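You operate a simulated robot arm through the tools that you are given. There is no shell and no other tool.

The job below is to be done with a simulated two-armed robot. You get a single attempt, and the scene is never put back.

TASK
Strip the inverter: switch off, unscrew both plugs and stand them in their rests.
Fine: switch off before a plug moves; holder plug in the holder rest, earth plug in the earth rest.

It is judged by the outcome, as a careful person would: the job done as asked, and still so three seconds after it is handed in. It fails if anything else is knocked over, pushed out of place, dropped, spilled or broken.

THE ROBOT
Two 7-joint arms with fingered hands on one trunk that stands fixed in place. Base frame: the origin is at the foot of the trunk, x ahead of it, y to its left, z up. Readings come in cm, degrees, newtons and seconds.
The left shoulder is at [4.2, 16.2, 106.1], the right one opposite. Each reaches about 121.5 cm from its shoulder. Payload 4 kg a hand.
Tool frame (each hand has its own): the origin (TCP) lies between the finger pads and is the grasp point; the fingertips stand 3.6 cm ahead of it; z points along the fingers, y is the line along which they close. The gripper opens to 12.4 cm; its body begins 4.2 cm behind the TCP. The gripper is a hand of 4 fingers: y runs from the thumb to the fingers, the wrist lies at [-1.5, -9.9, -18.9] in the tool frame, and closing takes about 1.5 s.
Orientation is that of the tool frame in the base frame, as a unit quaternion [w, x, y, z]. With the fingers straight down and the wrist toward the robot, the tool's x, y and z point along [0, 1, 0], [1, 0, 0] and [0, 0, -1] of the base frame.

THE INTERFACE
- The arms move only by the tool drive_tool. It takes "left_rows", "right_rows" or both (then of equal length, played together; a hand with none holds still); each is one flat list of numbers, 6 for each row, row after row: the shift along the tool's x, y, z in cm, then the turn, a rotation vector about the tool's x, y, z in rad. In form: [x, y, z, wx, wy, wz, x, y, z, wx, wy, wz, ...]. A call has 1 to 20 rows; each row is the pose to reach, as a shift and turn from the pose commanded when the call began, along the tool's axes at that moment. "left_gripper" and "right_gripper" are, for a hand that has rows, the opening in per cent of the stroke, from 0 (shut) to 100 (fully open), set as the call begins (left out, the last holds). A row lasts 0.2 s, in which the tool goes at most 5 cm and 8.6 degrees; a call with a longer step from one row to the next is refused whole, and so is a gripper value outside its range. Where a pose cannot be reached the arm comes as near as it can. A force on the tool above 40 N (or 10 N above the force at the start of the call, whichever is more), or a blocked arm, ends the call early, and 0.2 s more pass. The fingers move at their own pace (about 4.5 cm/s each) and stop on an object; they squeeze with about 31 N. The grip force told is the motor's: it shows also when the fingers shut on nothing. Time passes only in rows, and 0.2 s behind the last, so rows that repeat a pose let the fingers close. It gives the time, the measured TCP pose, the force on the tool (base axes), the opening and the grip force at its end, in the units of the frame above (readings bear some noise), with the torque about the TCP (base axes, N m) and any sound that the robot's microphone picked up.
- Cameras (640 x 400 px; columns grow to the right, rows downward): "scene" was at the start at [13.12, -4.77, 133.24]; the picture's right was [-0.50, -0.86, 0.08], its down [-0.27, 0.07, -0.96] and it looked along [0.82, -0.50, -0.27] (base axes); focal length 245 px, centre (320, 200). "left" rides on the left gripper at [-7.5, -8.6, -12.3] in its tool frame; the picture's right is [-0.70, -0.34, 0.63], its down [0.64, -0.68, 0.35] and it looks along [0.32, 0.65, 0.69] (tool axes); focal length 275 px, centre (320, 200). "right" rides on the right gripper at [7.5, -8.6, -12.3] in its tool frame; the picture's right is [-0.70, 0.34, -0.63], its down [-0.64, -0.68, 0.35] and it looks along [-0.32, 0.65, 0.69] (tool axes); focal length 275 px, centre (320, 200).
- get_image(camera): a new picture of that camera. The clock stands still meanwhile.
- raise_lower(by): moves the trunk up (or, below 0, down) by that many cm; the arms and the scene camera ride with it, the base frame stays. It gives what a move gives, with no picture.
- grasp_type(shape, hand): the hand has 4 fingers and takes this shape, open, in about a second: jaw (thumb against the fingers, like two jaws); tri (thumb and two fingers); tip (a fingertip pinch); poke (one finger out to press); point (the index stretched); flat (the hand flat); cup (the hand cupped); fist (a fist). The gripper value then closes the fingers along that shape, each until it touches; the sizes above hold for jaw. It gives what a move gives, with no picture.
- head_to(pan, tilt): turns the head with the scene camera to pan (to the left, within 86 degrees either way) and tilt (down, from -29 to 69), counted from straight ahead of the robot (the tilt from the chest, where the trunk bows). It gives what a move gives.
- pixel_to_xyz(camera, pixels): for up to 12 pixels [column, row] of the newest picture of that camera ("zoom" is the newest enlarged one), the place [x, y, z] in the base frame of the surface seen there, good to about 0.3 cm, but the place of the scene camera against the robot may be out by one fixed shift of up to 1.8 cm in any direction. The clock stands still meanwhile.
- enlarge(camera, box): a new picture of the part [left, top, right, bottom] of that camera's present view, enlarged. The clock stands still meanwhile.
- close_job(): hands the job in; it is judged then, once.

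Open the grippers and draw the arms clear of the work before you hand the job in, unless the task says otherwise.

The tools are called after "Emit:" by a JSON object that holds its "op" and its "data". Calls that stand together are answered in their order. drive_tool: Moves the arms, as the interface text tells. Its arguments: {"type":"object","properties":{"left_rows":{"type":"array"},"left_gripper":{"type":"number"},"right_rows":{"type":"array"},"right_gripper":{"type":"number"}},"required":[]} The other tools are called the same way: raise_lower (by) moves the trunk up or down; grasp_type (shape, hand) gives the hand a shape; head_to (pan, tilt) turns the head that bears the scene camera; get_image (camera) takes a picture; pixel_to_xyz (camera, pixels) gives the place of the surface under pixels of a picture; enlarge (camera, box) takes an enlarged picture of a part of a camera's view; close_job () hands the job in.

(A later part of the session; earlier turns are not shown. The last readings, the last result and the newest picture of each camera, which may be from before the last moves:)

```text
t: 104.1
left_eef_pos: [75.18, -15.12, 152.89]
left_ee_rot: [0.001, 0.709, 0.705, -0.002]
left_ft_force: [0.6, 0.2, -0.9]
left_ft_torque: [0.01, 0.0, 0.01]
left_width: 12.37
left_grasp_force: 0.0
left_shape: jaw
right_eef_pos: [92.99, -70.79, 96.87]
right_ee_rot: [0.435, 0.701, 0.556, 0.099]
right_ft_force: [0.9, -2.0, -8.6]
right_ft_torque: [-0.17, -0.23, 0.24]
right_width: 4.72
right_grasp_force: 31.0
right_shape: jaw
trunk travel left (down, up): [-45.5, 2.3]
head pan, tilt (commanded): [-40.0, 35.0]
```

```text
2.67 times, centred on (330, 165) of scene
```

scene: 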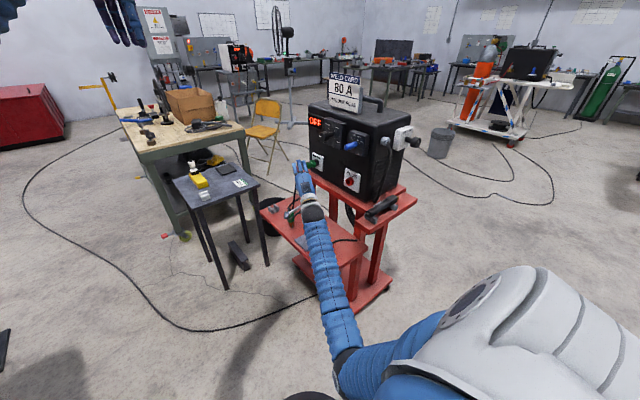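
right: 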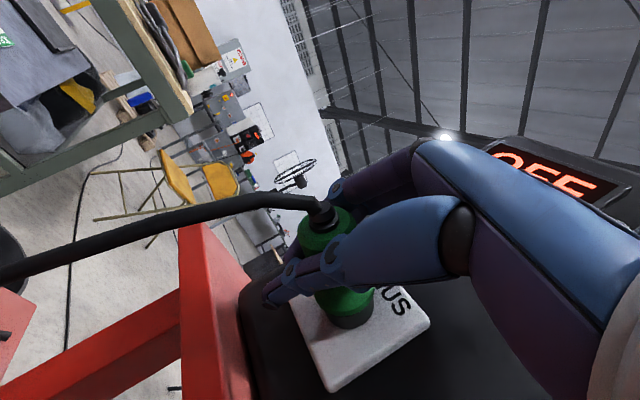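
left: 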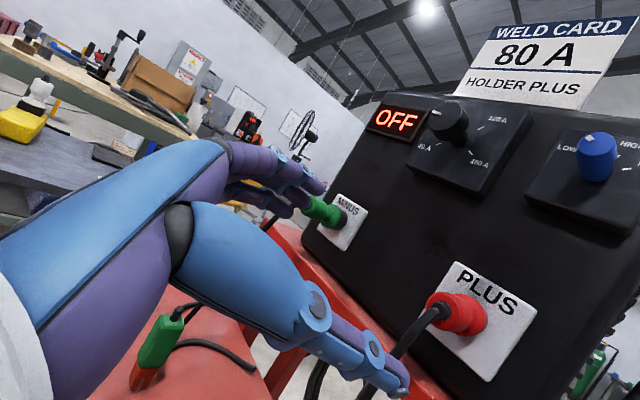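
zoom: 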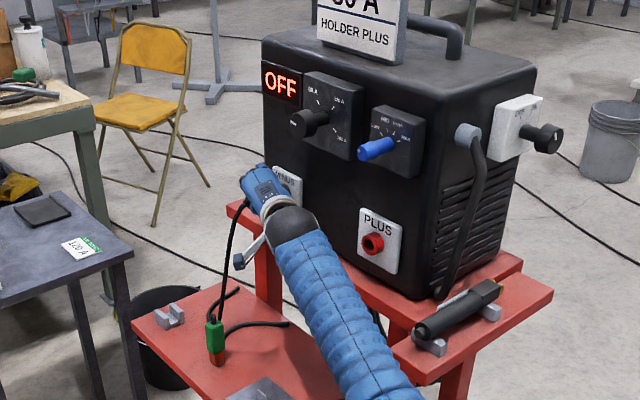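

Turning with −0.23 N·m reaction; clear of the amp knob. I'll turn a further 0.4 rad.

Emit:
{"op": "drive_tool", "data": {"right_rows": [0, 0, 0, 0.0866, 0, -0.05, 0, 0, 0, 0.1732, 0, -0.1, 0, 0, 0, 0.2598, 0, -0.15, 0, 0, 0, 0.3464, 0, -0.2, 0, 0, 0, 0.3464, 0, -0.2], "right_gripper": 0}}

Emit:
{"op": "get_image", "data": {"camera": "right"}}

Emit:
{"op": "enlarge", "data": {"camera": "scene", "box": [250, 90, 410, 240]}}

```text
t: 105.3
left_eef_pos: [75.15, -15.13, 152.99]
left_ee_rot: [-0.001, 0.709, 0.705, -0.002]
left_ft_force: [-0.2, 0.2, -0.5]
left_ft_torque: [0.0, 0.03, 0.01]
left_width: 12.38
left_grasp_force: 0.1
left_shape: jaw
right_eef_pos: [93.04, -70.76, 97.02]
right_ee_rot: [0.315, 0.706, 0.633, -0.042]
right_ft_force: [0.9, -2.4, -6.7]
right_ft_torque: [0.15, 0.06, 0.07]
right_width: 4.73
right_grasp_force: 31.0
right_shape: jaw
trunk travel left (down, up): [-45.5, 2.3]
head pan, tilt (commanded): [-40.0, 35.0]
```

```text
taken
```

right: 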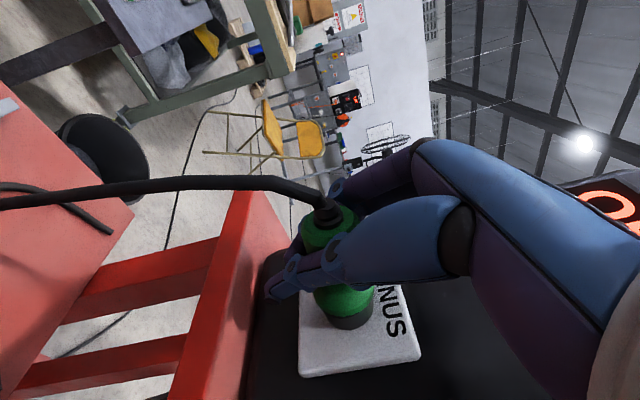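

```text
2.67 times, centred on (330, 165) of scene
```

zoom: 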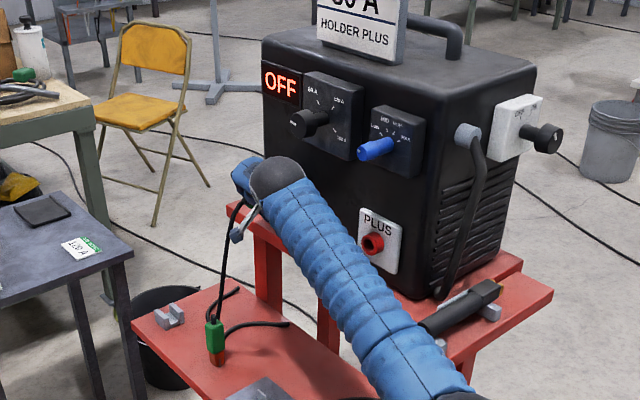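

Reaction torque has gone, so it's unlocked. I'll test with a 0.5 cm pull along +y.

Emit:
{"op": "drive_tool", "data": {"right_rows": [0.217, 0, -0.125, 0, 0, 0, 0.433, 0, -0.249, 0, 0, 0, 0.433, 0, -0.249, 0, 0, 0], "right_gripper": 0}}

Emit:
{"op": "enlarge", "data": {"camera": "right", "box": [260, 180, 440, 390]}}

```text
t: 106.1
left_eef_pos: [75.07, -15.14, 152.91]
left_ee_rot: [0.0, 0.708, 0.706, -0.002]
left_ft_force: [0.9, 0.5, -0.6]
left_ft_torque: [-0.04, -0.03, 0.01]
left_width: 12.37
left_grasp_force: 0.2
left_shape: jaw
right_eef_pos: [93.13, -70.25, 97.13]
right_ee_rot: [0.317, 0.706, 0.632, -0.041]
right_ft_force: [1.5, -0.9, -2.5]
right_ft_torque: [0.08, -0.03, 0.02]
right_width: 4.74
right_grasp_force: 30.9
right_shape: jaw
trunk travel left (down, up): [-45.5, 2.3]
head pan, tilt (commanded): [-40.0, 35.0]
```

```text
1.90 times, centred on (350, 285) of right
```

zoom: 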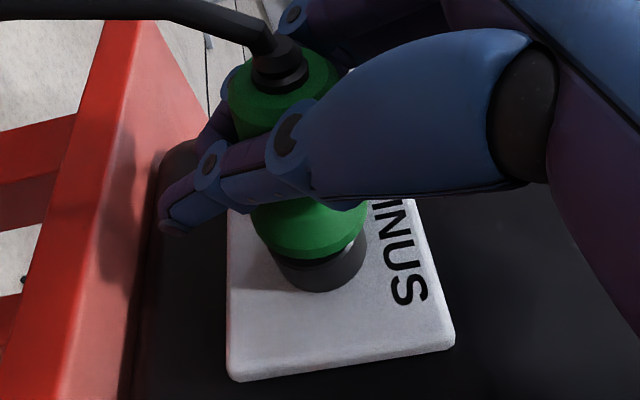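

Little resistance and a gap opens at the socket. I'll pull on by 5 cm along +y.

Emit:
{"op": "drive_tool", "data": {"right_rows": [0.867, 0, -0.498, 0, 0, 0, 1.734, 0, -0.996, 0, 0, 0, 2.601, 0, -1.494, 0, 0, 0, 3.468, 0, -1.992, 0, 0, 0, 4.335, 0, -2.49, 0, 0, 0, 4.335, 0, -2.49, 0, 0, 0], "right_gripper": 0}}

Emit:
{"op": "get_image", "data": {"camera": "right"}}

Emit:
{"op": "enlarge", "data": {"camera": "scene", "box": [250, 90, 410, 240]}}

```text
t: 107.5
left_eef_pos: [74.95, -15.14, 152.97]
left_ee_rot: [0.001, 0.709, 0.705, -0.002]
left_ft_force: [0.3, -0.6, 0.2]
left_ft_torque: [0.0, -0.01, -0.01]
left_width: 12.38
left_grasp_force: 0.0
left_shape: jaw
right_eef_pos: [93.0, -65.27, 97.07]
right_ee_rot: [0.317, 0.706, 0.632, -0.042]
right_ft_force: [-0.2, 0.2, -1.1]
right_ft_torque: [-0.02, 0.04, 0.0]
right_width: 4.76
right_grasp_force: 31.0
right_shape: jaw
trunk travel left (down, up): [-45.5, 2.3]
head pan, tilt (commanded): [-40.0, 35.0]
```

```text
taken
```

right: 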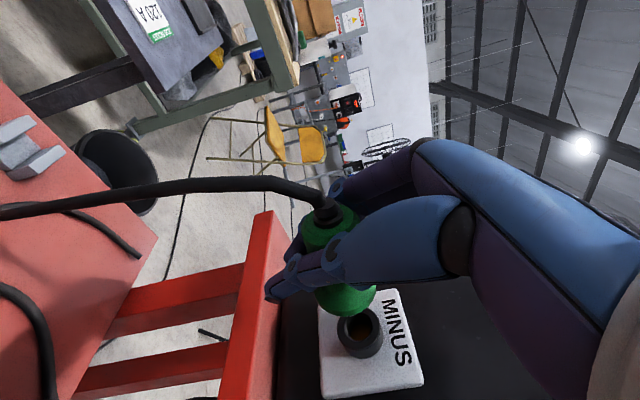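

```text
2.67 times, centred on (330, 165) of scene
```

zoom: 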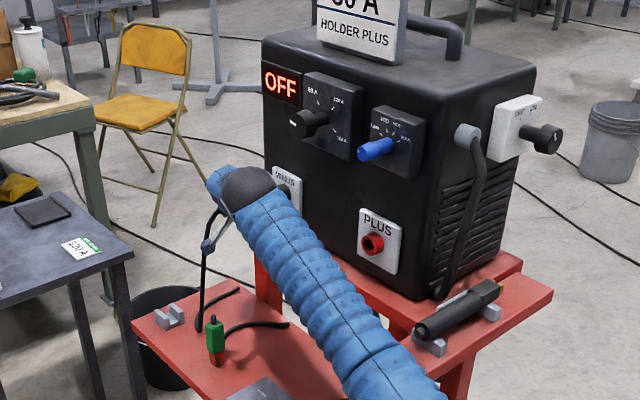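

The green plug is out of MINUS. I'll draw it clear to about (99,-56,98) before turning it upright.

Emit:
{"op": "drive_tool", "data": {"right_rows": [2.84, 1.97, -1.08, 0, 0, 0, 5.67, 3.94, -2.17, 0, 0, 0, 8.51, 5.91, -3.25, 0, 0, 0, 8.51, 5.91, -3.25, 0, 0, 0], "right_gripper": 0}}

Emit:
{"op": "drive_tool", "data": {"right_rows": [0, 0, 0, -0.0123, 0.046, 0.1165, 0, 0, 0, -0.0246, 0.092, 0.2329, 0, 0, 0, -0.0368, 0.138, 0.3494, 0, 0, 0, -0.0491, 0.184, 0.4659, 0, 0, 0, -0.0614, 0.23, 0.5823, 0, 0, 0, -0.0737, 0.276, 0.6988, 0, 0, 0, -0.086, 0.322, 0.8152, 0, 0, 0, -0.0983, 0.3681, 0.9317, 0, 0, 0, -0.0983, 0.3681, 0.9317], "right_gripper": 0}}

Emit:
{"op": "get_image", "data": {"camera": "right"}}

Emit:
{"op": "get_image", "data": {"camera": "scene"}}

```text
t: 108.5
left_eef_pos: [75.05, -15.25, 153.03]
left_ee_rot: [0.001, 0.709, 0.705, -0.001]
left_ft_force: [-0.2, -0.6, -0.2]
left_ft_torque: [0.02, 0.02, 0.0]
left_width: 12.38
left_grasp_force: 0.1
left_shape: jaw
right_eef_pos: [98.99, -56.23, 98.14]
right_ee_rot: [0.317, 0.706, 0.632, -0.041]
right_ft_force: [-0.1, 0.1, 0.0]
right_ft_torque: [-0.03, 0.02, -0.01]
right_width: 4.72
right_grasp_force: 30.9
right_shape: jaw
trunk travel left (down, up): [-45.5, 2.3]
head pan, tilt (commanded): [-40.0, 35.0]
```

```text
t: 110.5
left_eef_pos: [75.05, -15.14, 153.0]
left_ee_rot: [0.001, 0.709, 0.705, -0.002]
left_ft_force: [-0.1, 0.7, -0.3]
left_ft_torque: [-0.04, -0.01, 0.0]
left_width: 12.36
left_grasp_force: 0.2
left_shape: jaw
right_eef_pos: [99.01, -56.35, 97.94]
right_ee_rot: [0.218, 0.893, 0.296, 0.26]
right_ft_force: [0.3, -0.2, -0.4]
right_ft_torque: [0.01, -0.02, 0.01]
right_width: 4.72
right_grasp_force: 31.2
right_shape: jaw
trunk travel left (down, up): [-45.5, 2.3]
head pan, tilt (commanded): [-40.0, 35.0]
```

```text
taken
```

right: 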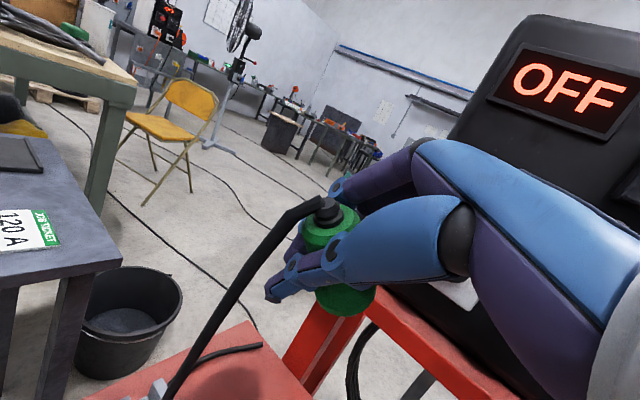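

```text
taken
```

scene: 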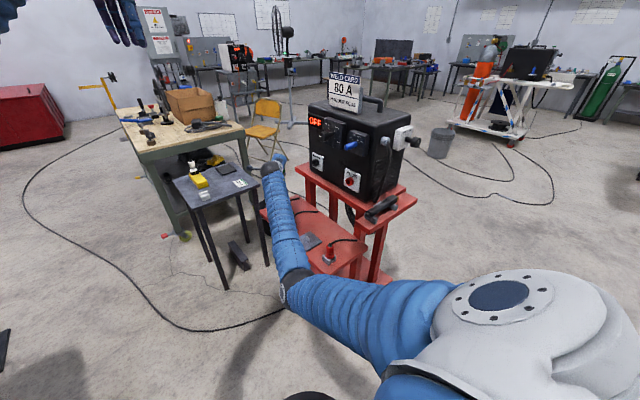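

Half turned; the elbow is free. I'll check how near the dark side table is before finishing the turn.

Emit:
{"op": "pixel_to_xyz", "data": {"camera": "scene", "pixels": [[258, 183], [232, 165], [205, 208], [175, 180], [270, 210], [290, 285], [268, 172], [285, 230]]}}

Emit:
{"op": "pixel_to_xyz", "data": {"camera": "right", "pixels": [[115, 260], [60, 160], [155, 385], [130, 330], [20, 220]]}}

```text
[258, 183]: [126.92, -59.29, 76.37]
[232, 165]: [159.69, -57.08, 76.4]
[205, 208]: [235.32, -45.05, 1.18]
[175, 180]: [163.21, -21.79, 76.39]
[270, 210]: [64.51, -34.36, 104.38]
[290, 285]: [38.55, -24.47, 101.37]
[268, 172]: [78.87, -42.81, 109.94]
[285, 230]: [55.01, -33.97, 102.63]
```

```text
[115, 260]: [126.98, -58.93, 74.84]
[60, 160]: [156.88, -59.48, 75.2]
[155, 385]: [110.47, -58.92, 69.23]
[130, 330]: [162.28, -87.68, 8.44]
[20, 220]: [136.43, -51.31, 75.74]
```

The table edge is at x≈127, beyond reach of the hand at the rest (≤113). I'll finish turning the plug upright.

Emit:
{"op": "drive_tool", "data": {"right_rows": [0, 0, 0, -0.0123, 0.046, 0.1165, 0, 0, 0, -0.0246, 0.092, 0.2329, 0, 0, 0, -0.0368, 0.138, 0.3494, 0, 0, 0, -0.0491, 0.184, 0.4659, 0, 0, 0, -0.0614, 0.23, 0.5823, 0, 0, 0, -0.0737, 0.276, 0.6988, 0, 0, 0, -0.086, 0.322, 0.8152, 0, 0, 0, -0.0983, 0.3681, 0.9317, 0, 0, 0, -0.0983, 0.3681, 0.9317], "right_gripper": 0}}

Emit:
{"op": "get_image", "data": {"camera": "right"}}

Emit:
{"op": "get_image", "data": {"camera": "scene"}}

```text
t: 112.5
left_eef_pos: [75.1, -14.99, 152.88]
left_ee_rot: [0.001, 0.709, 0.706, -0.002]
left_ft_force: [-0.3, -0.1, -0.1]
left_ft_torque: [0.02, 0.02, 0.01]
left_width: 12.39
left_grasp_force: 0.0
left_shape: jaw
right_eef_pos: [98.91, -56.27, 98.07]
right_ee_rot: [0.065, 0.859, -0.113, 0.496]
right_ft_force: [-0.3, 0.9, -0.4]
right_ft_torque: [0.0, -0.02, -0.01]
right_width: 4.74
right_grasp_force: 31.0
right_shape: jaw
trunk travel left (down, up): [-45.5, 2.3]
head pan, tilt (commanded): [-40.0, 35.0]
```

```text
taken
```

right: 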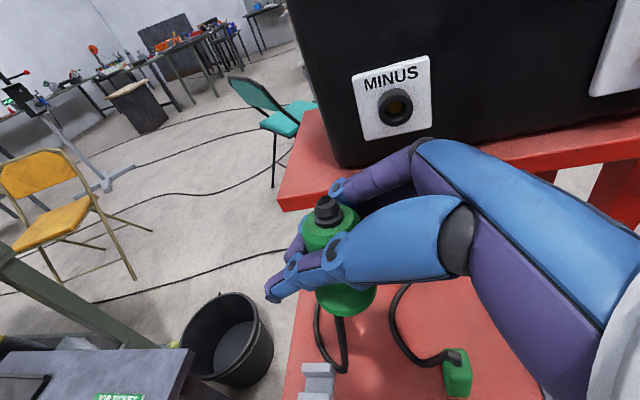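

```text
taken
```

scene: 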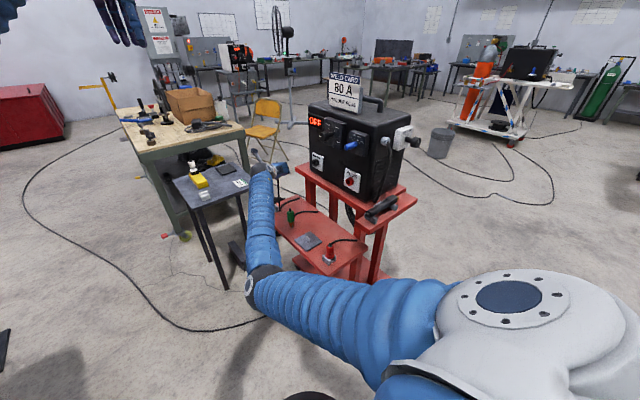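

Upright now. I'll lower the trunk 14 cm (plug to z≈84), then lift the hand back and lower again, to shorten the reach to the far rest.

Emit:
{"op": "raise_lower", "data": {"by": -13}}

Emit:
{"op": "get_image", "data": {"camera": "right"}}

Emit:
{"op": "get_image", "data": {"camera": "scene"}}

```text
t: 114.1
left_eef_pos: [75.06, -15.0, 140.11]
left_ee_rot: [0.001, 0.709, 0.705, -0.002]
left_ft_force: [0.2, -0.6, -0.3]
left_ft_torque: [-0.01, -0.03, -0.02]
left_width: 12.39
left_grasp_force: 0.0
left_shape: jaw
right_eef_pos: [98.93, -56.17, 85.22]
right_ee_rot: [0.065, 0.858, -0.114, 0.496]
right_ft_force: [0.0, -0.2, -1.2]
right_ft_torque: [-0.01, 0.03, -0.05]
right_width: 4.74
right_grasp_force: 31.7
right_shape: jaw
trunk travel left (down, up): [-32.5, 15.3]
head pan, tilt (commanded): [-40.0, 35.0]
```

```text
taken
```

right: 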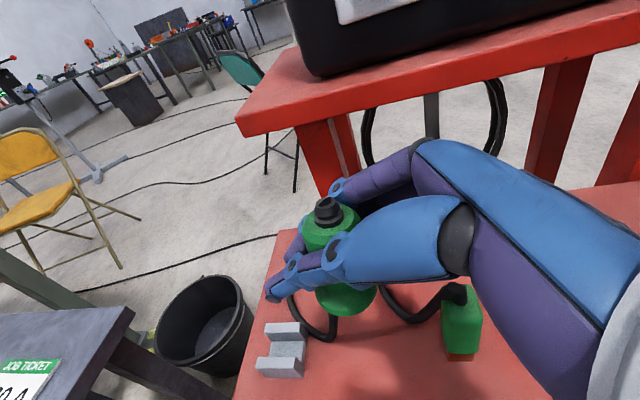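

```text
taken
```

scene: 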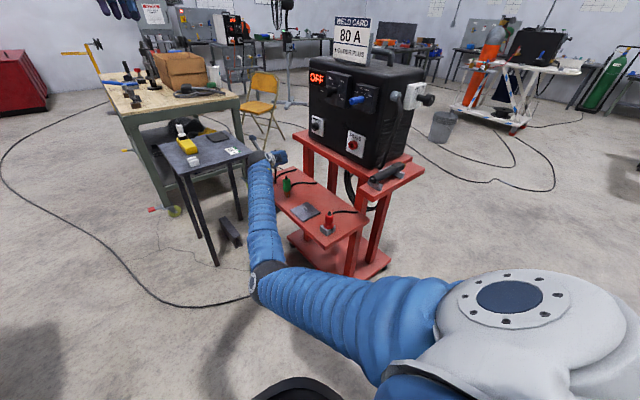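

Fine so far. I'll lift the hand 12 cm and lower the trunk 12 cm again.

Emit:
{"op": "drive_tool", "data": {"right_rows": [3.47, 0, -2, 0, 0, 0, 6.93, 0, -4, 0, 0, 0, 10.4, 0, -6, 0, 0, 0, 10.4, 0, -6, 0, 0, 0], "right_gripper": 0}}

Emit:
{"op": "raise_lower", "data": {"by": -12}}

Emit:
{"op": "get_image", "data": {"camera": "scene"}}

```text
t: 115.1
left_eef_pos: [75.13, -15.17, 139.94]
left_ee_rot: [-0.001, 0.709, 0.706, -0.003]
left_ft_force: [-0.3, -0.5, -0.4]
left_ft_torque: [-0.02, -0.01, 0.01]
left_width: 12.39
left_grasp_force: 0.0
left_shape: jaw
right_eef_pos: [98.99, -56.32, 97.09]
right_ee_rot: [0.065, 0.859, -0.112, 0.496]
right_ft_force: [0.9, -0.4, -0.5]
right_ft_torque: [-0.02, -0.02, 0.0]
right_width: 4.76
right_grasp_force: 31.0
right_shape: jaw
trunk travel left (down, up): [-32.5, 15.3]
head pan, tilt (commanded): [-40.0, 35.0]
```

```text
t: 116.6
left_eef_pos: [74.94, -15.08, 128.05]
left_ee_rot: [0.001, 0.709, 0.705, -0.002]
left_ft_force: [-1.1, -0.1, -0.6]
left_ft_torque: [0.02, -0.04, -0.02]
left_width: 12.4
left_grasp_force: 0.1
left_shape: jaw
right_eef_pos: [99.0, -56.23, 85.26]
right_ee_rot: [0.065, 0.859, -0.113, 0.496]
right_ft_force: [-1.0, -0.8, -0.3]
right_ft_torque: [0.01, 0.01, 0.02]
right_width: 4.73
right_grasp_force: 31.1
right_shape: jaw
trunk travel left (down, up): [-20.5, 27.3]
head pan, tilt (commanded): [-40.0, 35.0]
```

```text
taken
```

scene: 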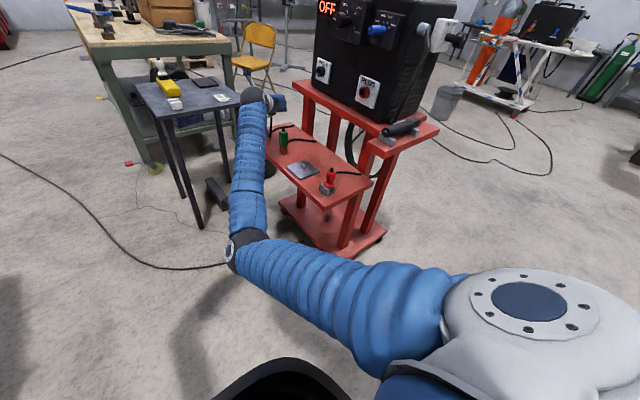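

I'll do one more cycle (hand up 12, trunk down 12) for a shorter reach to the far rest.

Emit:
{"op": "drive_tool", "data": {"right_rows": [3.47, 0, -2, 0, 0, 0, 6.93, 0, -4, 0, 0, 0, 10.4, 0, -6, 0, 0, 0, 10.4, 0, -6, 0, 0, 0], "right_gripper": 0}}

Emit:
{"op": "raise_lower", "data": {"by": -12}}

Emit:
{"op": "get_image", "data": {"camera": "right"}}

Emit:
{"op": "get_image", "data": {"camera": "scene"}}

```text
t: 117.6
left_eef_pos: [75.1, -15.06, 127.98]
left_ee_rot: [0.0, 0.71, 0.704, -0.002]
left_ft_force: [0.1, 0.6, -0.3]
left_ft_torque: [0.04, 0.03, 0.01]
left_width: 12.35
left_grasp_force: 0.0
left_shape: jaw
right_eef_pos: [99.07, -56.23, 96.96]
right_ee_rot: [0.065, 0.859, -0.113, 0.496]
right_ft_force: [-0.9, -0.5, -0.7]
right_ft_torque: [0.03, 0.0, 0.0]
right_width: 4.74
right_grasp_force: 30.7
right_shape: jaw
trunk travel left (down, up): [-20.5, 27.3]
head pan, tilt (commanded): [-40.0, 35.0]
```

```text
t: 119.1
left_eef_pos: [74.81, -15.02, 116.15]
left_ee_rot: [0.002, 0.709, 0.705, -0.002]
left_ft_force: [-0.4, 0.7, 0.2]
left_ft_torque: [0.02, 0.01, 0.03]
left_width: 12.41
left_grasp_force: 0.0
left_shape: jaw
right_eef_pos: [98.94, -56.24, 85.24]
right_ee_rot: [0.065, 0.858, -0.113, 0.498]
right_ft_force: [-0.3, -0.5, 0.0]
right_ft_torque: [-0.01, 0.0, -0.01]
right_width: 4.75
right_grasp_force: 30.6
right_shape: jaw
trunk travel left (down, up): [-8.5, 39.3]
head pan, tilt (commanded): [-40.0, 35.0]
```

```text
taken
```

right: 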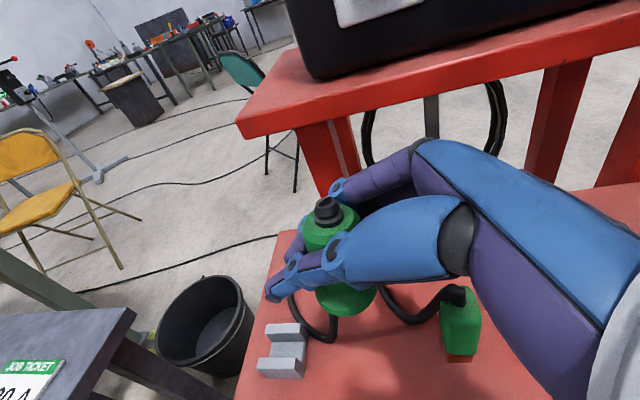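

```text
taken
```

scene: 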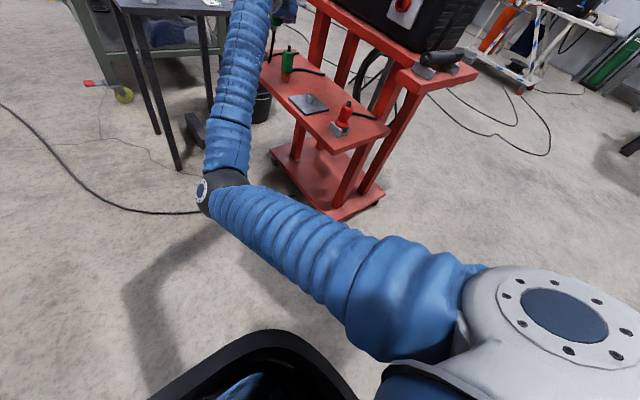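

The right camera sees the earth rest at (285,350). I'll measure it and the plug's axis.

Emit:
{"op": "enlarge", "data": {"camera": "right", "box": [245, 315, 325, 385]}}

```text
5.71 times, centred on (285, 350) of right
```

zoom: 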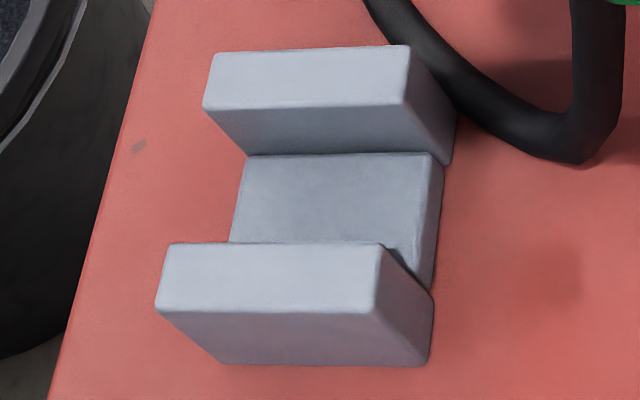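

Emit:
{"op": "pixel_to_xyz", "data": {"camera": "zoom", "pixels": [[218, 60], [400, 52], [212, 102], [396, 97], [178, 250], [370, 250], [170, 302], [365, 305], [300, 250], [300, 100], [320, 200], [580, 145]]}}

Emit:
{"op": "get_image", "data": {"camera": "right"}}

Emit:
{"op": "pixel_to_xyz", "data": {"camera": "right", "pixels": [[326, 206], [328, 220], [320, 235], [330, 240], [312, 238], [350, 225], [340, 300], [350, 302], [325, 298], [365, 298], [345, 308], [303, 290]]}}

```text
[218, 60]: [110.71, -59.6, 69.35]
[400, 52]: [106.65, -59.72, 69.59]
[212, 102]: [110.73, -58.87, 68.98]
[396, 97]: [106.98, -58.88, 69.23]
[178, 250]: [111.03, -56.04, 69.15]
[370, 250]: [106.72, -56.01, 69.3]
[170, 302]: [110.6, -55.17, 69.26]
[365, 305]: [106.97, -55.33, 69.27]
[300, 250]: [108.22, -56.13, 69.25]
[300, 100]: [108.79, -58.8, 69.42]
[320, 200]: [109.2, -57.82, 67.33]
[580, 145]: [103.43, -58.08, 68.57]
```

```text
taken
```

right: 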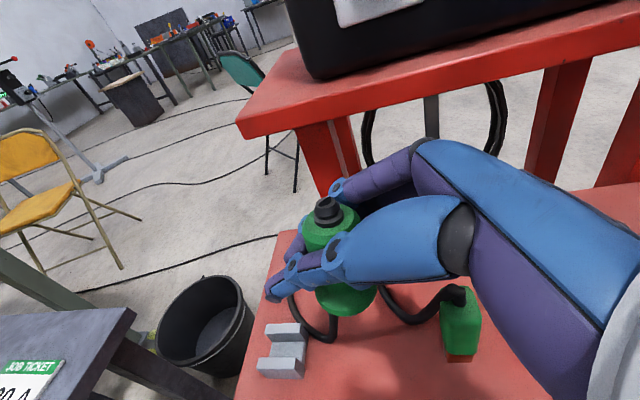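

```text
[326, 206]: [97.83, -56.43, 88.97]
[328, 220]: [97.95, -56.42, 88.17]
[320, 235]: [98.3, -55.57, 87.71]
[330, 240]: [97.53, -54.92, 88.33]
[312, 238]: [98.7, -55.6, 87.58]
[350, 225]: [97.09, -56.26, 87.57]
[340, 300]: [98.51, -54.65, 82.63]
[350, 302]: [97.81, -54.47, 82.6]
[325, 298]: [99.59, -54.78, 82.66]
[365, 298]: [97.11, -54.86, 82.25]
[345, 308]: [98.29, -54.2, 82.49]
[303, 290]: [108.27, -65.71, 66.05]
```

Earth rest centre (108.8,-57.45), wall top 69.25; the plug leans ~6° as before. I'll correct the lean and move over the rest at z≈82.

Emit:
{"op": "drive_tool", "data": {"right_rows": [0.85, -0.71, 3.48, -0.016, 0.009, -0.028, 1.69, -1.43, 6.95, -0.032, 0.017, -0.056, 2.54, -2.14, 10.43, -0.048, 0.026, -0.084, 2.54, -2.14, 10.43, -0.048, 0.026, -0.084], "right_gripper": 0}}

Emit:
{"op": "get_image", "data": {"camera": "right"}}

Emit:
{"op": "enlarge", "data": {"camera": "right", "box": [260, 180, 420, 390]}}

```text
t: 120.1
left_eef_pos: [75.13, -15.11, 115.94]
left_ee_rot: [0.002, 0.709, 0.705, -0.002]
left_ft_force: [0.5, -0.6, 0.7]
left_ft_torque: [0.02, -0.01, 0.0]
left_width: 12.38
left_grasp_force: 0.1
left_shape: jaw
right_eef_pos: [109.46, -56.92, 82.07]
right_ee_rot: [0.108, 0.855, -0.088, 0.5]
right_ft_force: [-0.1, -0.2, -1.3]
right_ft_torque: [-0.03, 0.0, 0.01]
right_width: 4.75
right_grasp_force: 31.1
right_shape: jaw
trunk travel left (down, up): [-8.5, 39.3]
head pan, tilt (commanded): [-40.0, 35.0]
```

```text
taken
```

right: 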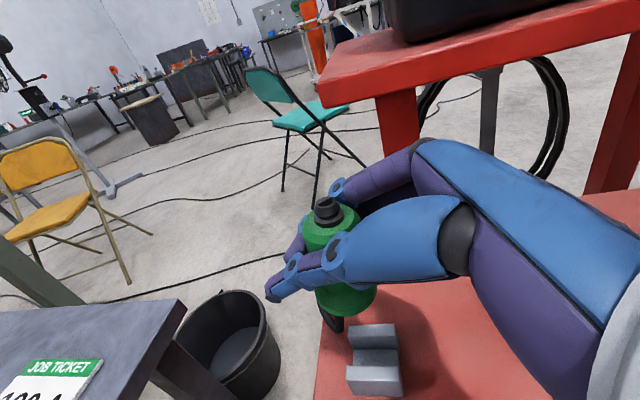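

```text
1.90 times, centred on (340, 285) of right
```

zoom: 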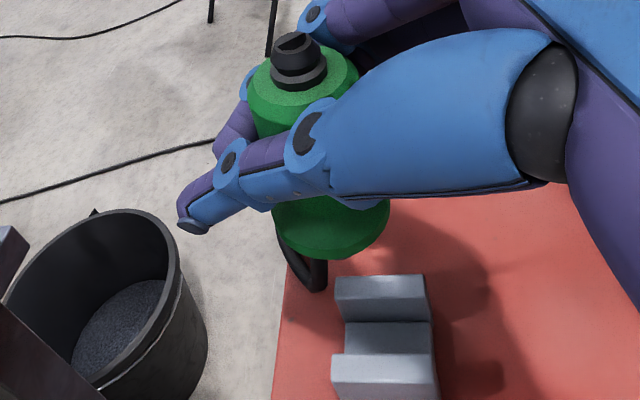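

Now above the earth rest. I'll measure plug, pin and cable positions here.

Emit:
{"op": "pixel_to_xyz", "data": {"camera": "zoom", "pixels": [[295, 60], [300, 80], [270, 90], [330, 75], [300, 105], [290, 225], [330, 235], [370, 220], [350, 250], [310, 275], [345, 285], [415, 285]]}}

Emit:
{"op": "enlarge", "data": {"camera": "right", "box": [300, 270, 420, 400]}}

```text
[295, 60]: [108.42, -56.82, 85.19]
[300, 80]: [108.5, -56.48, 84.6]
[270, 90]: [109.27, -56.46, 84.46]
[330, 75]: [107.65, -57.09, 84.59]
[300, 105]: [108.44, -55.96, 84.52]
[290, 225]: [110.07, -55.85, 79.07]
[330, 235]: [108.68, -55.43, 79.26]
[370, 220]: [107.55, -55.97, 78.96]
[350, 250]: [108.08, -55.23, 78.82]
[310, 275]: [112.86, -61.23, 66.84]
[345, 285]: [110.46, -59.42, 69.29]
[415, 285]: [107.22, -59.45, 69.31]
```

```text
3.08 times, centred on (360, 335) of right
```

zoom: 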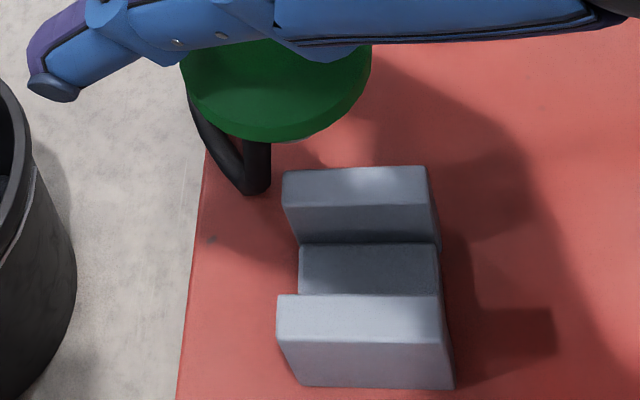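

The plug's axis is at (108.8,-57.5), vertical and centred over the rest. I'll lower 7 cm and recheck.

Emit:
{"op": "drive_tool", "data": {"right_rows": [-2.04, -0.225, 1.11, 0, 0, 0, -4.08, -0.45, 2.23, 0, 0, 0, -6.12, -0.676, 3.34, 0, 0, 0, -6.12, -0.676, 3.34, 0, 0, 0], "right_gripper": 0}}

Emit:
{"op": "enlarge", "data": {"camera": "right", "box": [280, 250, 420, 360]}}

Emit:
{"op": "get_image", "data": {"camera": "scene"}}

```text
t: 121.1
left_eef_pos: [75.06, -15.13, 116.01]
left_ee_rot: [0.001, 0.709, 0.705, -0.002]
left_ft_force: [0.4, -0.2, -0.7]
left_ft_torque: [0.03, 0.01, -0.01]
left_width: 12.4
left_grasp_force: 0.2
left_shape: jaw
right_eef_pos: [109.51, -56.79, 75.09]
right_ee_rot: [0.106, 0.854, -0.087, 0.502]
right_ft_force: [0.5, 0.0, -0.8]
right_ft_torque: [0.04, 0.01, -0.01]
right_width: 4.72
right_grasp_force: 31.0
right_shape: jaw
trunk travel left (down, up): [-8.5, 39.3]
head pan, tilt (commanded): [-40.0, 35.0]
```

```text
3.64 times, centred on (350, 305) of right
```

zoom: 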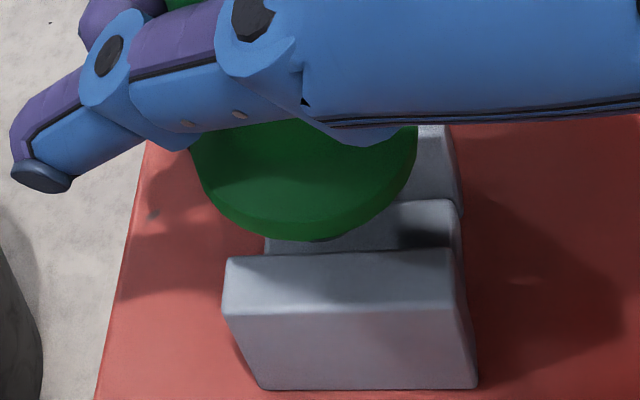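

```text
taken
```

scene: 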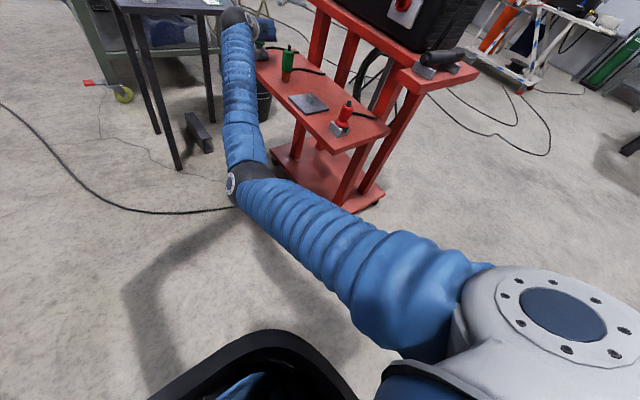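

I'll measure the flange rim against the walls again.

Emit:
{"op": "pixel_to_xyz", "data": {"camera": "zoom", "pixels": [[210, 185], [240, 222], [300, 236], [360, 225], [400, 190], [300, 200], [320, 240], [232, 262], [448, 255], [340, 260], [425, 215], [280, 215]]}}

```text
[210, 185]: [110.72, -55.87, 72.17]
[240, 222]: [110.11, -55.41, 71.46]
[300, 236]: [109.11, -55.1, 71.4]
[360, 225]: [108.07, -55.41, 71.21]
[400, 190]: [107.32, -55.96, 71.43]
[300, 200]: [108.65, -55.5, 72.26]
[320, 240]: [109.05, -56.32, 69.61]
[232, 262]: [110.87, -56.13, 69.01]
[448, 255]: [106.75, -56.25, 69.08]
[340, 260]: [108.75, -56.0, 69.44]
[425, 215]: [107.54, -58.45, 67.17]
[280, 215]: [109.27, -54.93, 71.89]
```

Flange centre (109.05,-57.25) versus rest (108.8,-57.45). I'll shift (−0.3,−0.25) and lower 1.9 cm.

Emit:
{"op": "drive_tool", "data": {"right_rows": [-0.6, 0.1, 0.1, 0, 0, 0, -1.2, 0.12, 0.42, 0, 0, 0, -1.8, 0.134, 0.725, 0, 0, 0, -1.8, 0.134, 0.725, 0, 0, 0], "right_gripper": 0}}

Emit:
{"op": "enlarge", "data": {"camera": "right", "box": [280, 250, 420, 360]}}

Emit:
{"op": "pixel_to_xyz", "data": {"camera": "zoom", "pixels": [[215, 190], [240, 218], [300, 234], [360, 222], [400, 185], [300, 200], [320, 237], [232, 262], [448, 255], [340, 260], [425, 215], [280, 215]]}}

```text
t: 122.1
left_eef_pos: [75.06, -15.13, 115.83]
left_ee_rot: [0.001, 0.709, 0.705, -0.004]
left_ft_force: [-0.5, 0.7, 0.5]
left_ft_torque: [0.0, 0.02, 0.02]
left_width: 12.38
left_grasp_force: 0.2
left_shape: jaw
right_eef_pos: [109.05, -57.16, 73.08]
right_ee_rot: [0.108, 0.854, -0.088, 0.501]
right_ft_force: [0.9, -0.8, -0.3]
right_ft_torque: [0.03, 0.03, 0.0]
right_width: 4.72
right_grasp_force: 31.5
right_shape: jaw
trunk travel left (down, up): [-8.5, 39.3]
head pan, tilt (commanded): [-40.0, 35.0]
```

```text
3.64 times, centred on (350, 305) of right
```

zoom: 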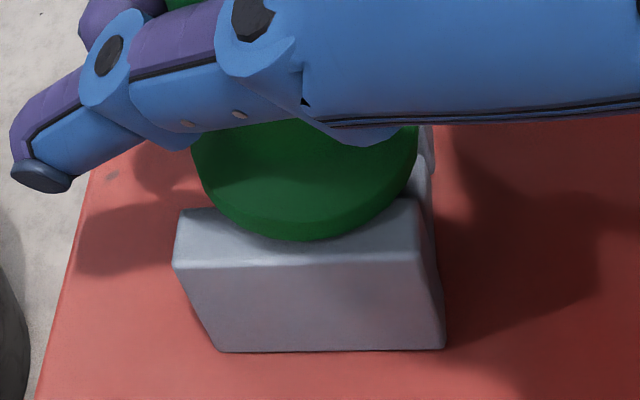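

```text
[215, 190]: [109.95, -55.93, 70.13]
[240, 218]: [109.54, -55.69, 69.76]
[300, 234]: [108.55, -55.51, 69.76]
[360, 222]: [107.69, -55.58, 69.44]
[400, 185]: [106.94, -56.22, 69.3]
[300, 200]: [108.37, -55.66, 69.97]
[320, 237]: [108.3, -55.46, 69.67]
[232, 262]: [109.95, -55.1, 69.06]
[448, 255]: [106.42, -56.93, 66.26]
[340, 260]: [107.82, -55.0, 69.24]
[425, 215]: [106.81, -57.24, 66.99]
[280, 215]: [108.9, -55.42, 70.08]
```

Flange centre (108.45,-57.6), rim z≈69.5. I'll nudge +0.25 in x and lower in small steps to contact.

Emit:
{"op": "drive_tool", "data": {"right_rows": [-0.014, -0.175, 0.254, 0, 0, 0, -0.014, -0.175, 0.254, 0, 0, 0], "right_gripper": 0}}

Emit:
{"op": "drive_tool", "data": {"right_rows": [-0.175, -0.02, 0.095, 0, 0, 0, -0.175, -0.02, 0.095, 0, 0, 0], "right_gripper": 0}}

```text
t: 122.7
left_eef_pos: [75.0, -15.07, 116.12]
left_ee_rot: [0.001, 0.709, 0.705, -0.003]
left_ft_force: [-0.6, -0.5, 0.2]
left_ft_torque: [0.03, 0.0, 0.01]
left_width: 12.37
left_grasp_force: 0.1
left_shape: jaw
right_eef_pos: [109.34, -57.02, 73.13]
right_ee_rot: [0.108, 0.854, -0.088, 0.502]
right_ft_force: [-1.3, -0.9, 2.0]
right_ft_torque: [0.0, 0.03, 0.01]
right_width: 4.74
right_grasp_force: 30.9
right_shape: jaw
trunk travel left (down, up): [-8.5, 39.3]
head pan, tilt (commanded): [-40.0, 35.0]
```

```text
t: 123.3
left_eef_pos: [74.98, -15.13, 116.06]
left_ee_rot: [0.002, 0.709, 0.705, -0.003]
left_ft_force: [-0.2, 0.6, 0.2]
left_ft_torque: [-0.02, 0.03, 0.0]
left_width: 12.4
left_grasp_force: 0.1
left_shape: jaw
right_eef_pos: [109.36, -56.92, 72.99]
right_ee_rot: [0.108, 0.853, -0.088, 0.502]
right_ft_force: [1.7, -1.6, 9.6]
right_ft_torque: [-0.16, -0.03, 0.02]
right_width: 4.77
right_grasp_force: 30.7
right_shape: jaw
trunk travel left (down, up): [-8.5, 39.3]
head pan, tilt (commanded): [-40.0, 35.0]
```

Contact (≈10 N) at z≈73.0, as with the red plug. I'll check the seat visually, then open gently.

Emit:
{"op": "enlarge", "data": {"camera": "right", "box": [270, 180, 430, 350]}}

Emit:
{"op": "drive_tool", "data": {"right_rows": [0.05, 0, -0.03, 0, 0, 0, 0.05, 0, -0.03, 0, 0, 0, 0.05, 0, -0.03, 0, 0, 0, 0.05, 0, -0.03, 0, 0, 0, 0.05, 0, -0.03, 0, 0, 0], "right_gripper": 65}}

Emit:
{"op": "get_image", "data": {"camera": "right"}}

Emit:
{"op": "enlarge", "data": {"camera": "right", "box": [260, 170, 440, 370]}}

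```text
2.35 times, centred on (350, 265) of right
```

zoom: 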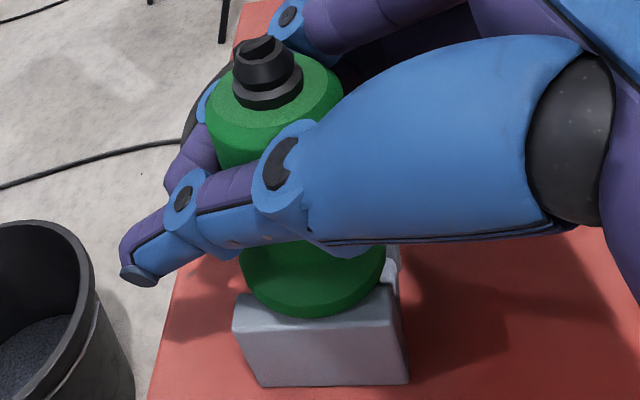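

```text
t: 124.5
left_eef_pos: [75.01, -15.02, 115.94]
left_ee_rot: [0.0, 0.708, 0.706, -0.004]
left_ft_force: [0.4, -0.5, -0.2]
left_ft_torque: [0.0, -0.03, 0.02]
left_width: 12.39
left_grasp_force: 0.1
left_shape: jaw
right_eef_pos: [109.37, -57.02, 72.77]
right_ee_rot: [0.108, 0.855, -0.088, 0.5]
right_ft_force: [-0.4, -0.2, 0.5]
right_ft_torque: [0.0, 0.0, 0.0]
right_width: 8.06
right_grasp_force: 0.2
right_shape: jaw
trunk travel left (down, up): [-8.5, 39.3]
head pan, tilt (commanded): [-40.0, 35.0]
```

```text
taken
```

right: 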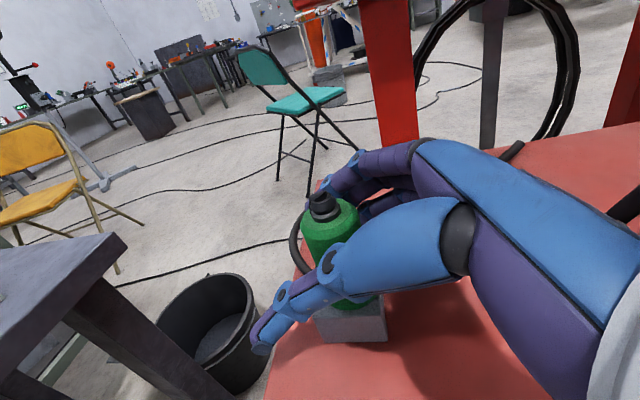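

```text
2.00 times, centred on (350, 270) of right
```

zoom: 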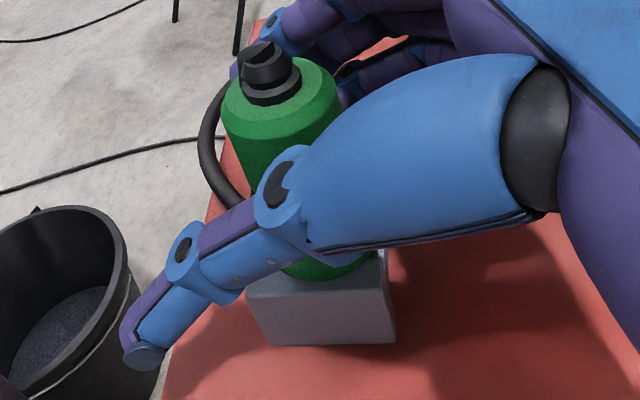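

The green plug stands on its rest; the cable bows round its far side. I'll look from the scene camera before withdrawing.

Emit:
{"op": "head_to", "data": {"pan": -30, "tilt": 28}}

Emit:
{"op": "get_image", "data": {"camera": "scene"}}

Emit:
{"op": "enlarge", "data": {"camera": "right", "box": [270, 130, 430, 270]}}

```text
t: 125.2
left_eef_pos: [74.99, -15.13, 115.84]
left_ee_rot: [0.001, 0.71, 0.705, -0.003]
left_ft_force: [1.2, 0.5, 0.5]
left_ft_torque: [0.01, 0.02, 0.02]
left_width: 12.39
left_grasp_force: 0.1
left_shape: jaw
right_eef_pos: [109.45, -57.03, 72.85]
right_ee_rot: [0.108, 0.854, -0.088, 0.501]
right_ft_force: [0.3, -0.2, 0.3]
right_ft_torque: [0.03, 0.02, 0.02]
right_width: 8.02
right_grasp_force: 0.1
right_shape: jaw
trunk travel left (down, up): [-8.5, 39.3]
head pan, tilt (commanded): [-30.0, 28.0]
```

```text
taken
```

scene: 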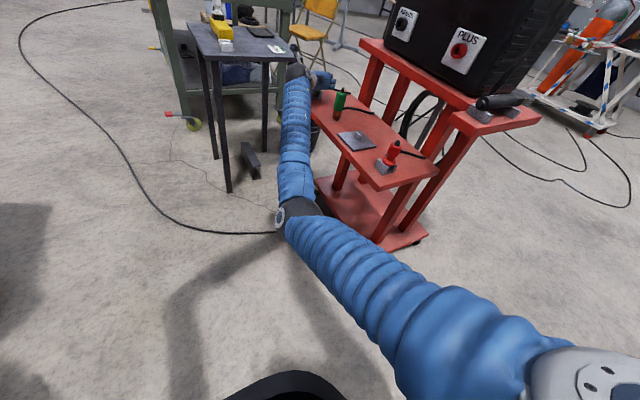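

```text
2.86 times, centred on (350, 200) of right
```

zoom: 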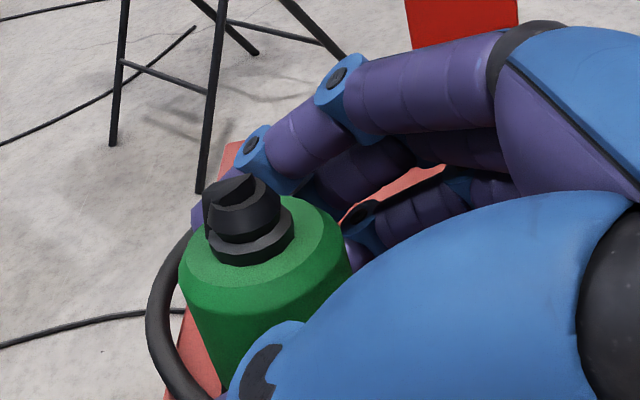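

The cable arcs over the plug's far (+x) side near the top fingertip. I'll open wider first and look again.

Emit:
{"op": "drive_tool", "data": {"right_rows": [0, 0, 0, 0, 0, 0, 0, 0, 0, 0, 0, 0, 0, 0, 0, 0, 0, 0, 0, 0, 0, 0, 0, 0], "right_gripper": 90}}

Emit:
{"op": "enlarge", "data": {"camera": "right", "box": [240, 130, 440, 370]}}

```text
t: 126.2
left_eef_pos: [75.03, -15.05, 116.03]
left_ee_rot: [0.001, 0.708, 0.706, -0.004]
left_ft_force: [-0.6, 0.1, 0.8]
left_ft_torque: [-0.02, -0.01, 0.03]
left_width: 12.37
left_grasp_force: 0.1
left_shape: jaw
right_eef_pos: [109.46, -56.88, 72.9]
right_ee_rot: [0.108, 0.854, -0.088, 0.501]
right_ft_force: [-0.2, 0.1, 1.0]
right_ft_torque: [0.0, -0.01, 0.01]
right_width: 11.11
right_grasp_force: 0.1
right_shape: jaw
trunk travel left (down, up): [-8.5, 39.3]
head pan, tilt (commanded): [-30.0, 28.0]
```

```text
1.67 times, centred on (340, 250) of right
```

zoom: 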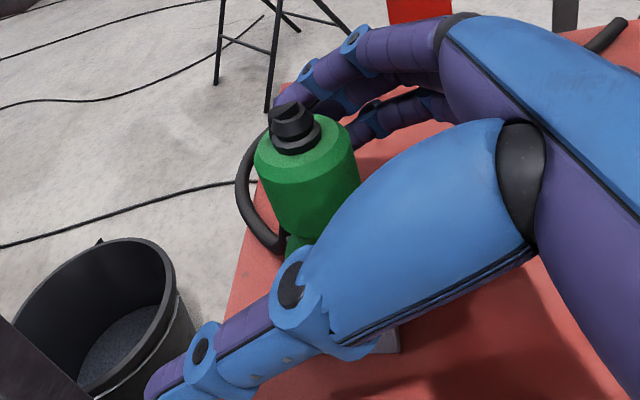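

Fingers are clear of the plug. I'll withdraw slowly, 3 cm first, and check.

Emit:
{"op": "drive_tool", "data": {"right_rows": [0, 0, -1, 0, 0, 0, 0, 0, -2, 0, 0, 0, 0, 0, -3, 0, 0, 0, 0, 0, -3, 0, 0, 0], "right_gripper": 90}}

Emit:
{"op": "enlarge", "data": {"camera": "right", "box": [200, 130, 440, 370]}}

```text
t: 127.2
left_eef_pos: [75.03, -14.99, 115.95]
left_ee_rot: [0.0, 0.709, 0.705, -0.003]
left_ft_force: [0.3, -0.9, -0.3]
left_ft_torque: [0.0, -0.01, -0.01]
left_width: 12.37
left_grasp_force: 0.1
left_shape: jaw
right_eef_pos: [106.8, -56.13, 74.15]
right_ee_rot: [0.107, 0.854, -0.088, 0.501]
right_ft_force: [-1.1, -0.7, 0.3]
right_ft_torque: [-0.03, 0.02, -0.01]
right_width: 11.13
right_grasp_force: 0.1
right_shape: jaw
trunk travel left (down, up): [-8.5, 39.3]
head pan, tilt (commanded): [-30.0, 28.0]
```

```text
1.67 times, centred on (320, 250) of right
```

zoom: 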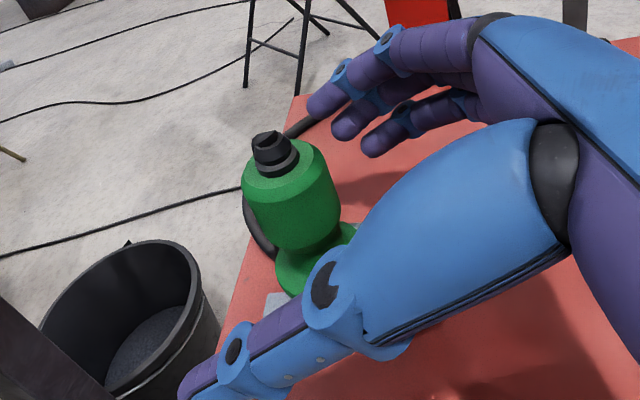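

The plug stays standing and the fingers come free without touching the cable. I'll withdraw further along the same line.

Emit:
{"op": "drive_tool", "data": {"right_rows": [0, 0, -2, 0, 0, 0, 0, 0, -4, 0, 0, 0, 0, 0, -6, 0, 0, 0, 0, 0, -8, 0, 0, 0, 0, 0, -8, 0, 0, 0], "right_gripper": 90}}

Emit:
{"op": "get_image", "data": {"camera": "right"}}

Emit:
{"op": "get_image", "data": {"camera": "scene"}}

```text
t: 128.4
left_eef_pos: [75.07, -14.95, 115.99]
left_ee_rot: [0.001, 0.709, 0.705, -0.003]
left_ft_force: [0.2, 0.6, 0.1]
left_ft_torque: [-0.01, -0.04, -0.01]
left_width: 12.39
left_grasp_force: 0.0
left_shape: jaw
right_eef_pos: [100.16, -54.01, 78.02]
right_ee_rot: [0.107, 0.854, -0.088, 0.501]
right_ft_force: [0.3, 0.3, -1.2]
right_ft_torque: [0.0, -0.02, 0.03]
right_width: 11.14
right_grasp_force: 0.1
right_shape: jaw
trunk travel left (down, up): [-8.5, 39.3]
head pan, tilt (commanded): [-30.0, 28.0]
```

```text
taken
```

right: 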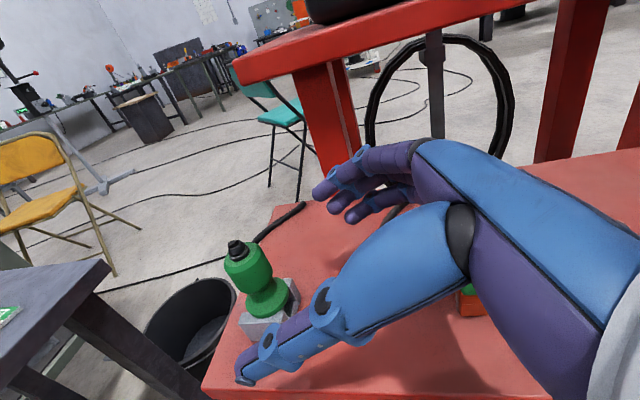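

```text
taken
```

scene: 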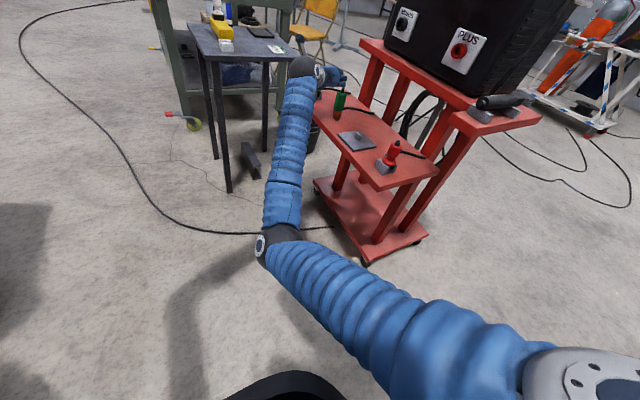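

Both plugs stand. The hand is now near the earth clamp (orange at (468,300)), so I'll go straight up from here instead of further back.

Emit:
{"op": "drive_tool", "data": {"right_rows": [3.5, 0.39, -1.91, 0, 0, 0, 6.99, 0.77, -3.82, 0, 0, 0, 10.49, 1.16, -5.73, 0, 0, 0, 13.98, 1.55, -7.64, 0, 0, 0, 17.48, 1.93, -9.55, 0, 0, 0, 20.98, 2.32, -11.46, 0, 0, 0, 20.98, 2.32, -11.46, 0, 0, 0], "right_gripper": 90}}

Emit:
{"op": "get_image", "data": {"camera": "right"}}

Emit:
{"op": "get_image", "data": {"camera": "scene"}}

```text
t: 130.0
left_eef_pos: [75.2, -15.15, 115.78]
left_ee_rot: [-0.001, 0.709, 0.705, -0.003]
left_ft_force: [0.3, -0.4, -0.8]
left_ft_torque: [-0.03, 0.01, 0.04]
left_width: 12.37
left_grasp_force: 0.1
left_shape: jaw
right_eef_pos: [100.3, -54.14, 101.89]
right_ee_rot: [0.107, 0.855, -0.087, 0.501]
right_ft_force: [-0.4, -0.8, -0.2]
right_ft_torque: [-0.01, -0.01, 0.03]
right_width: 11.14
right_grasp_force: 0.0
right_shape: jaw
trunk travel left (down, up): [-8.5, 39.3]
head pan, tilt (commanded): [-30.0, 28.0]
```

```text
taken
```

right: 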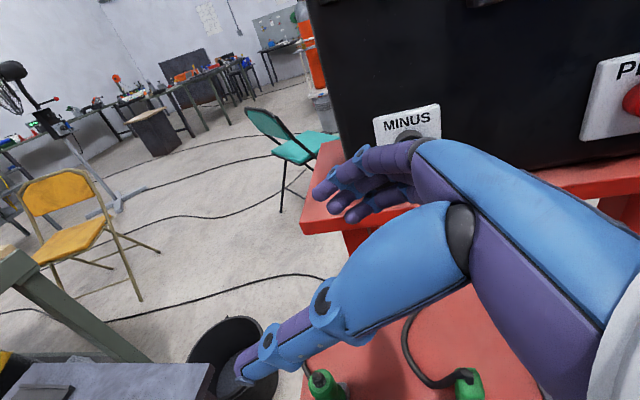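

```text
taken
```

scene: 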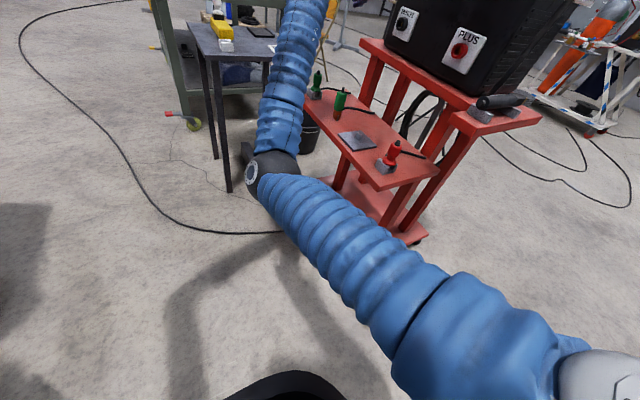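

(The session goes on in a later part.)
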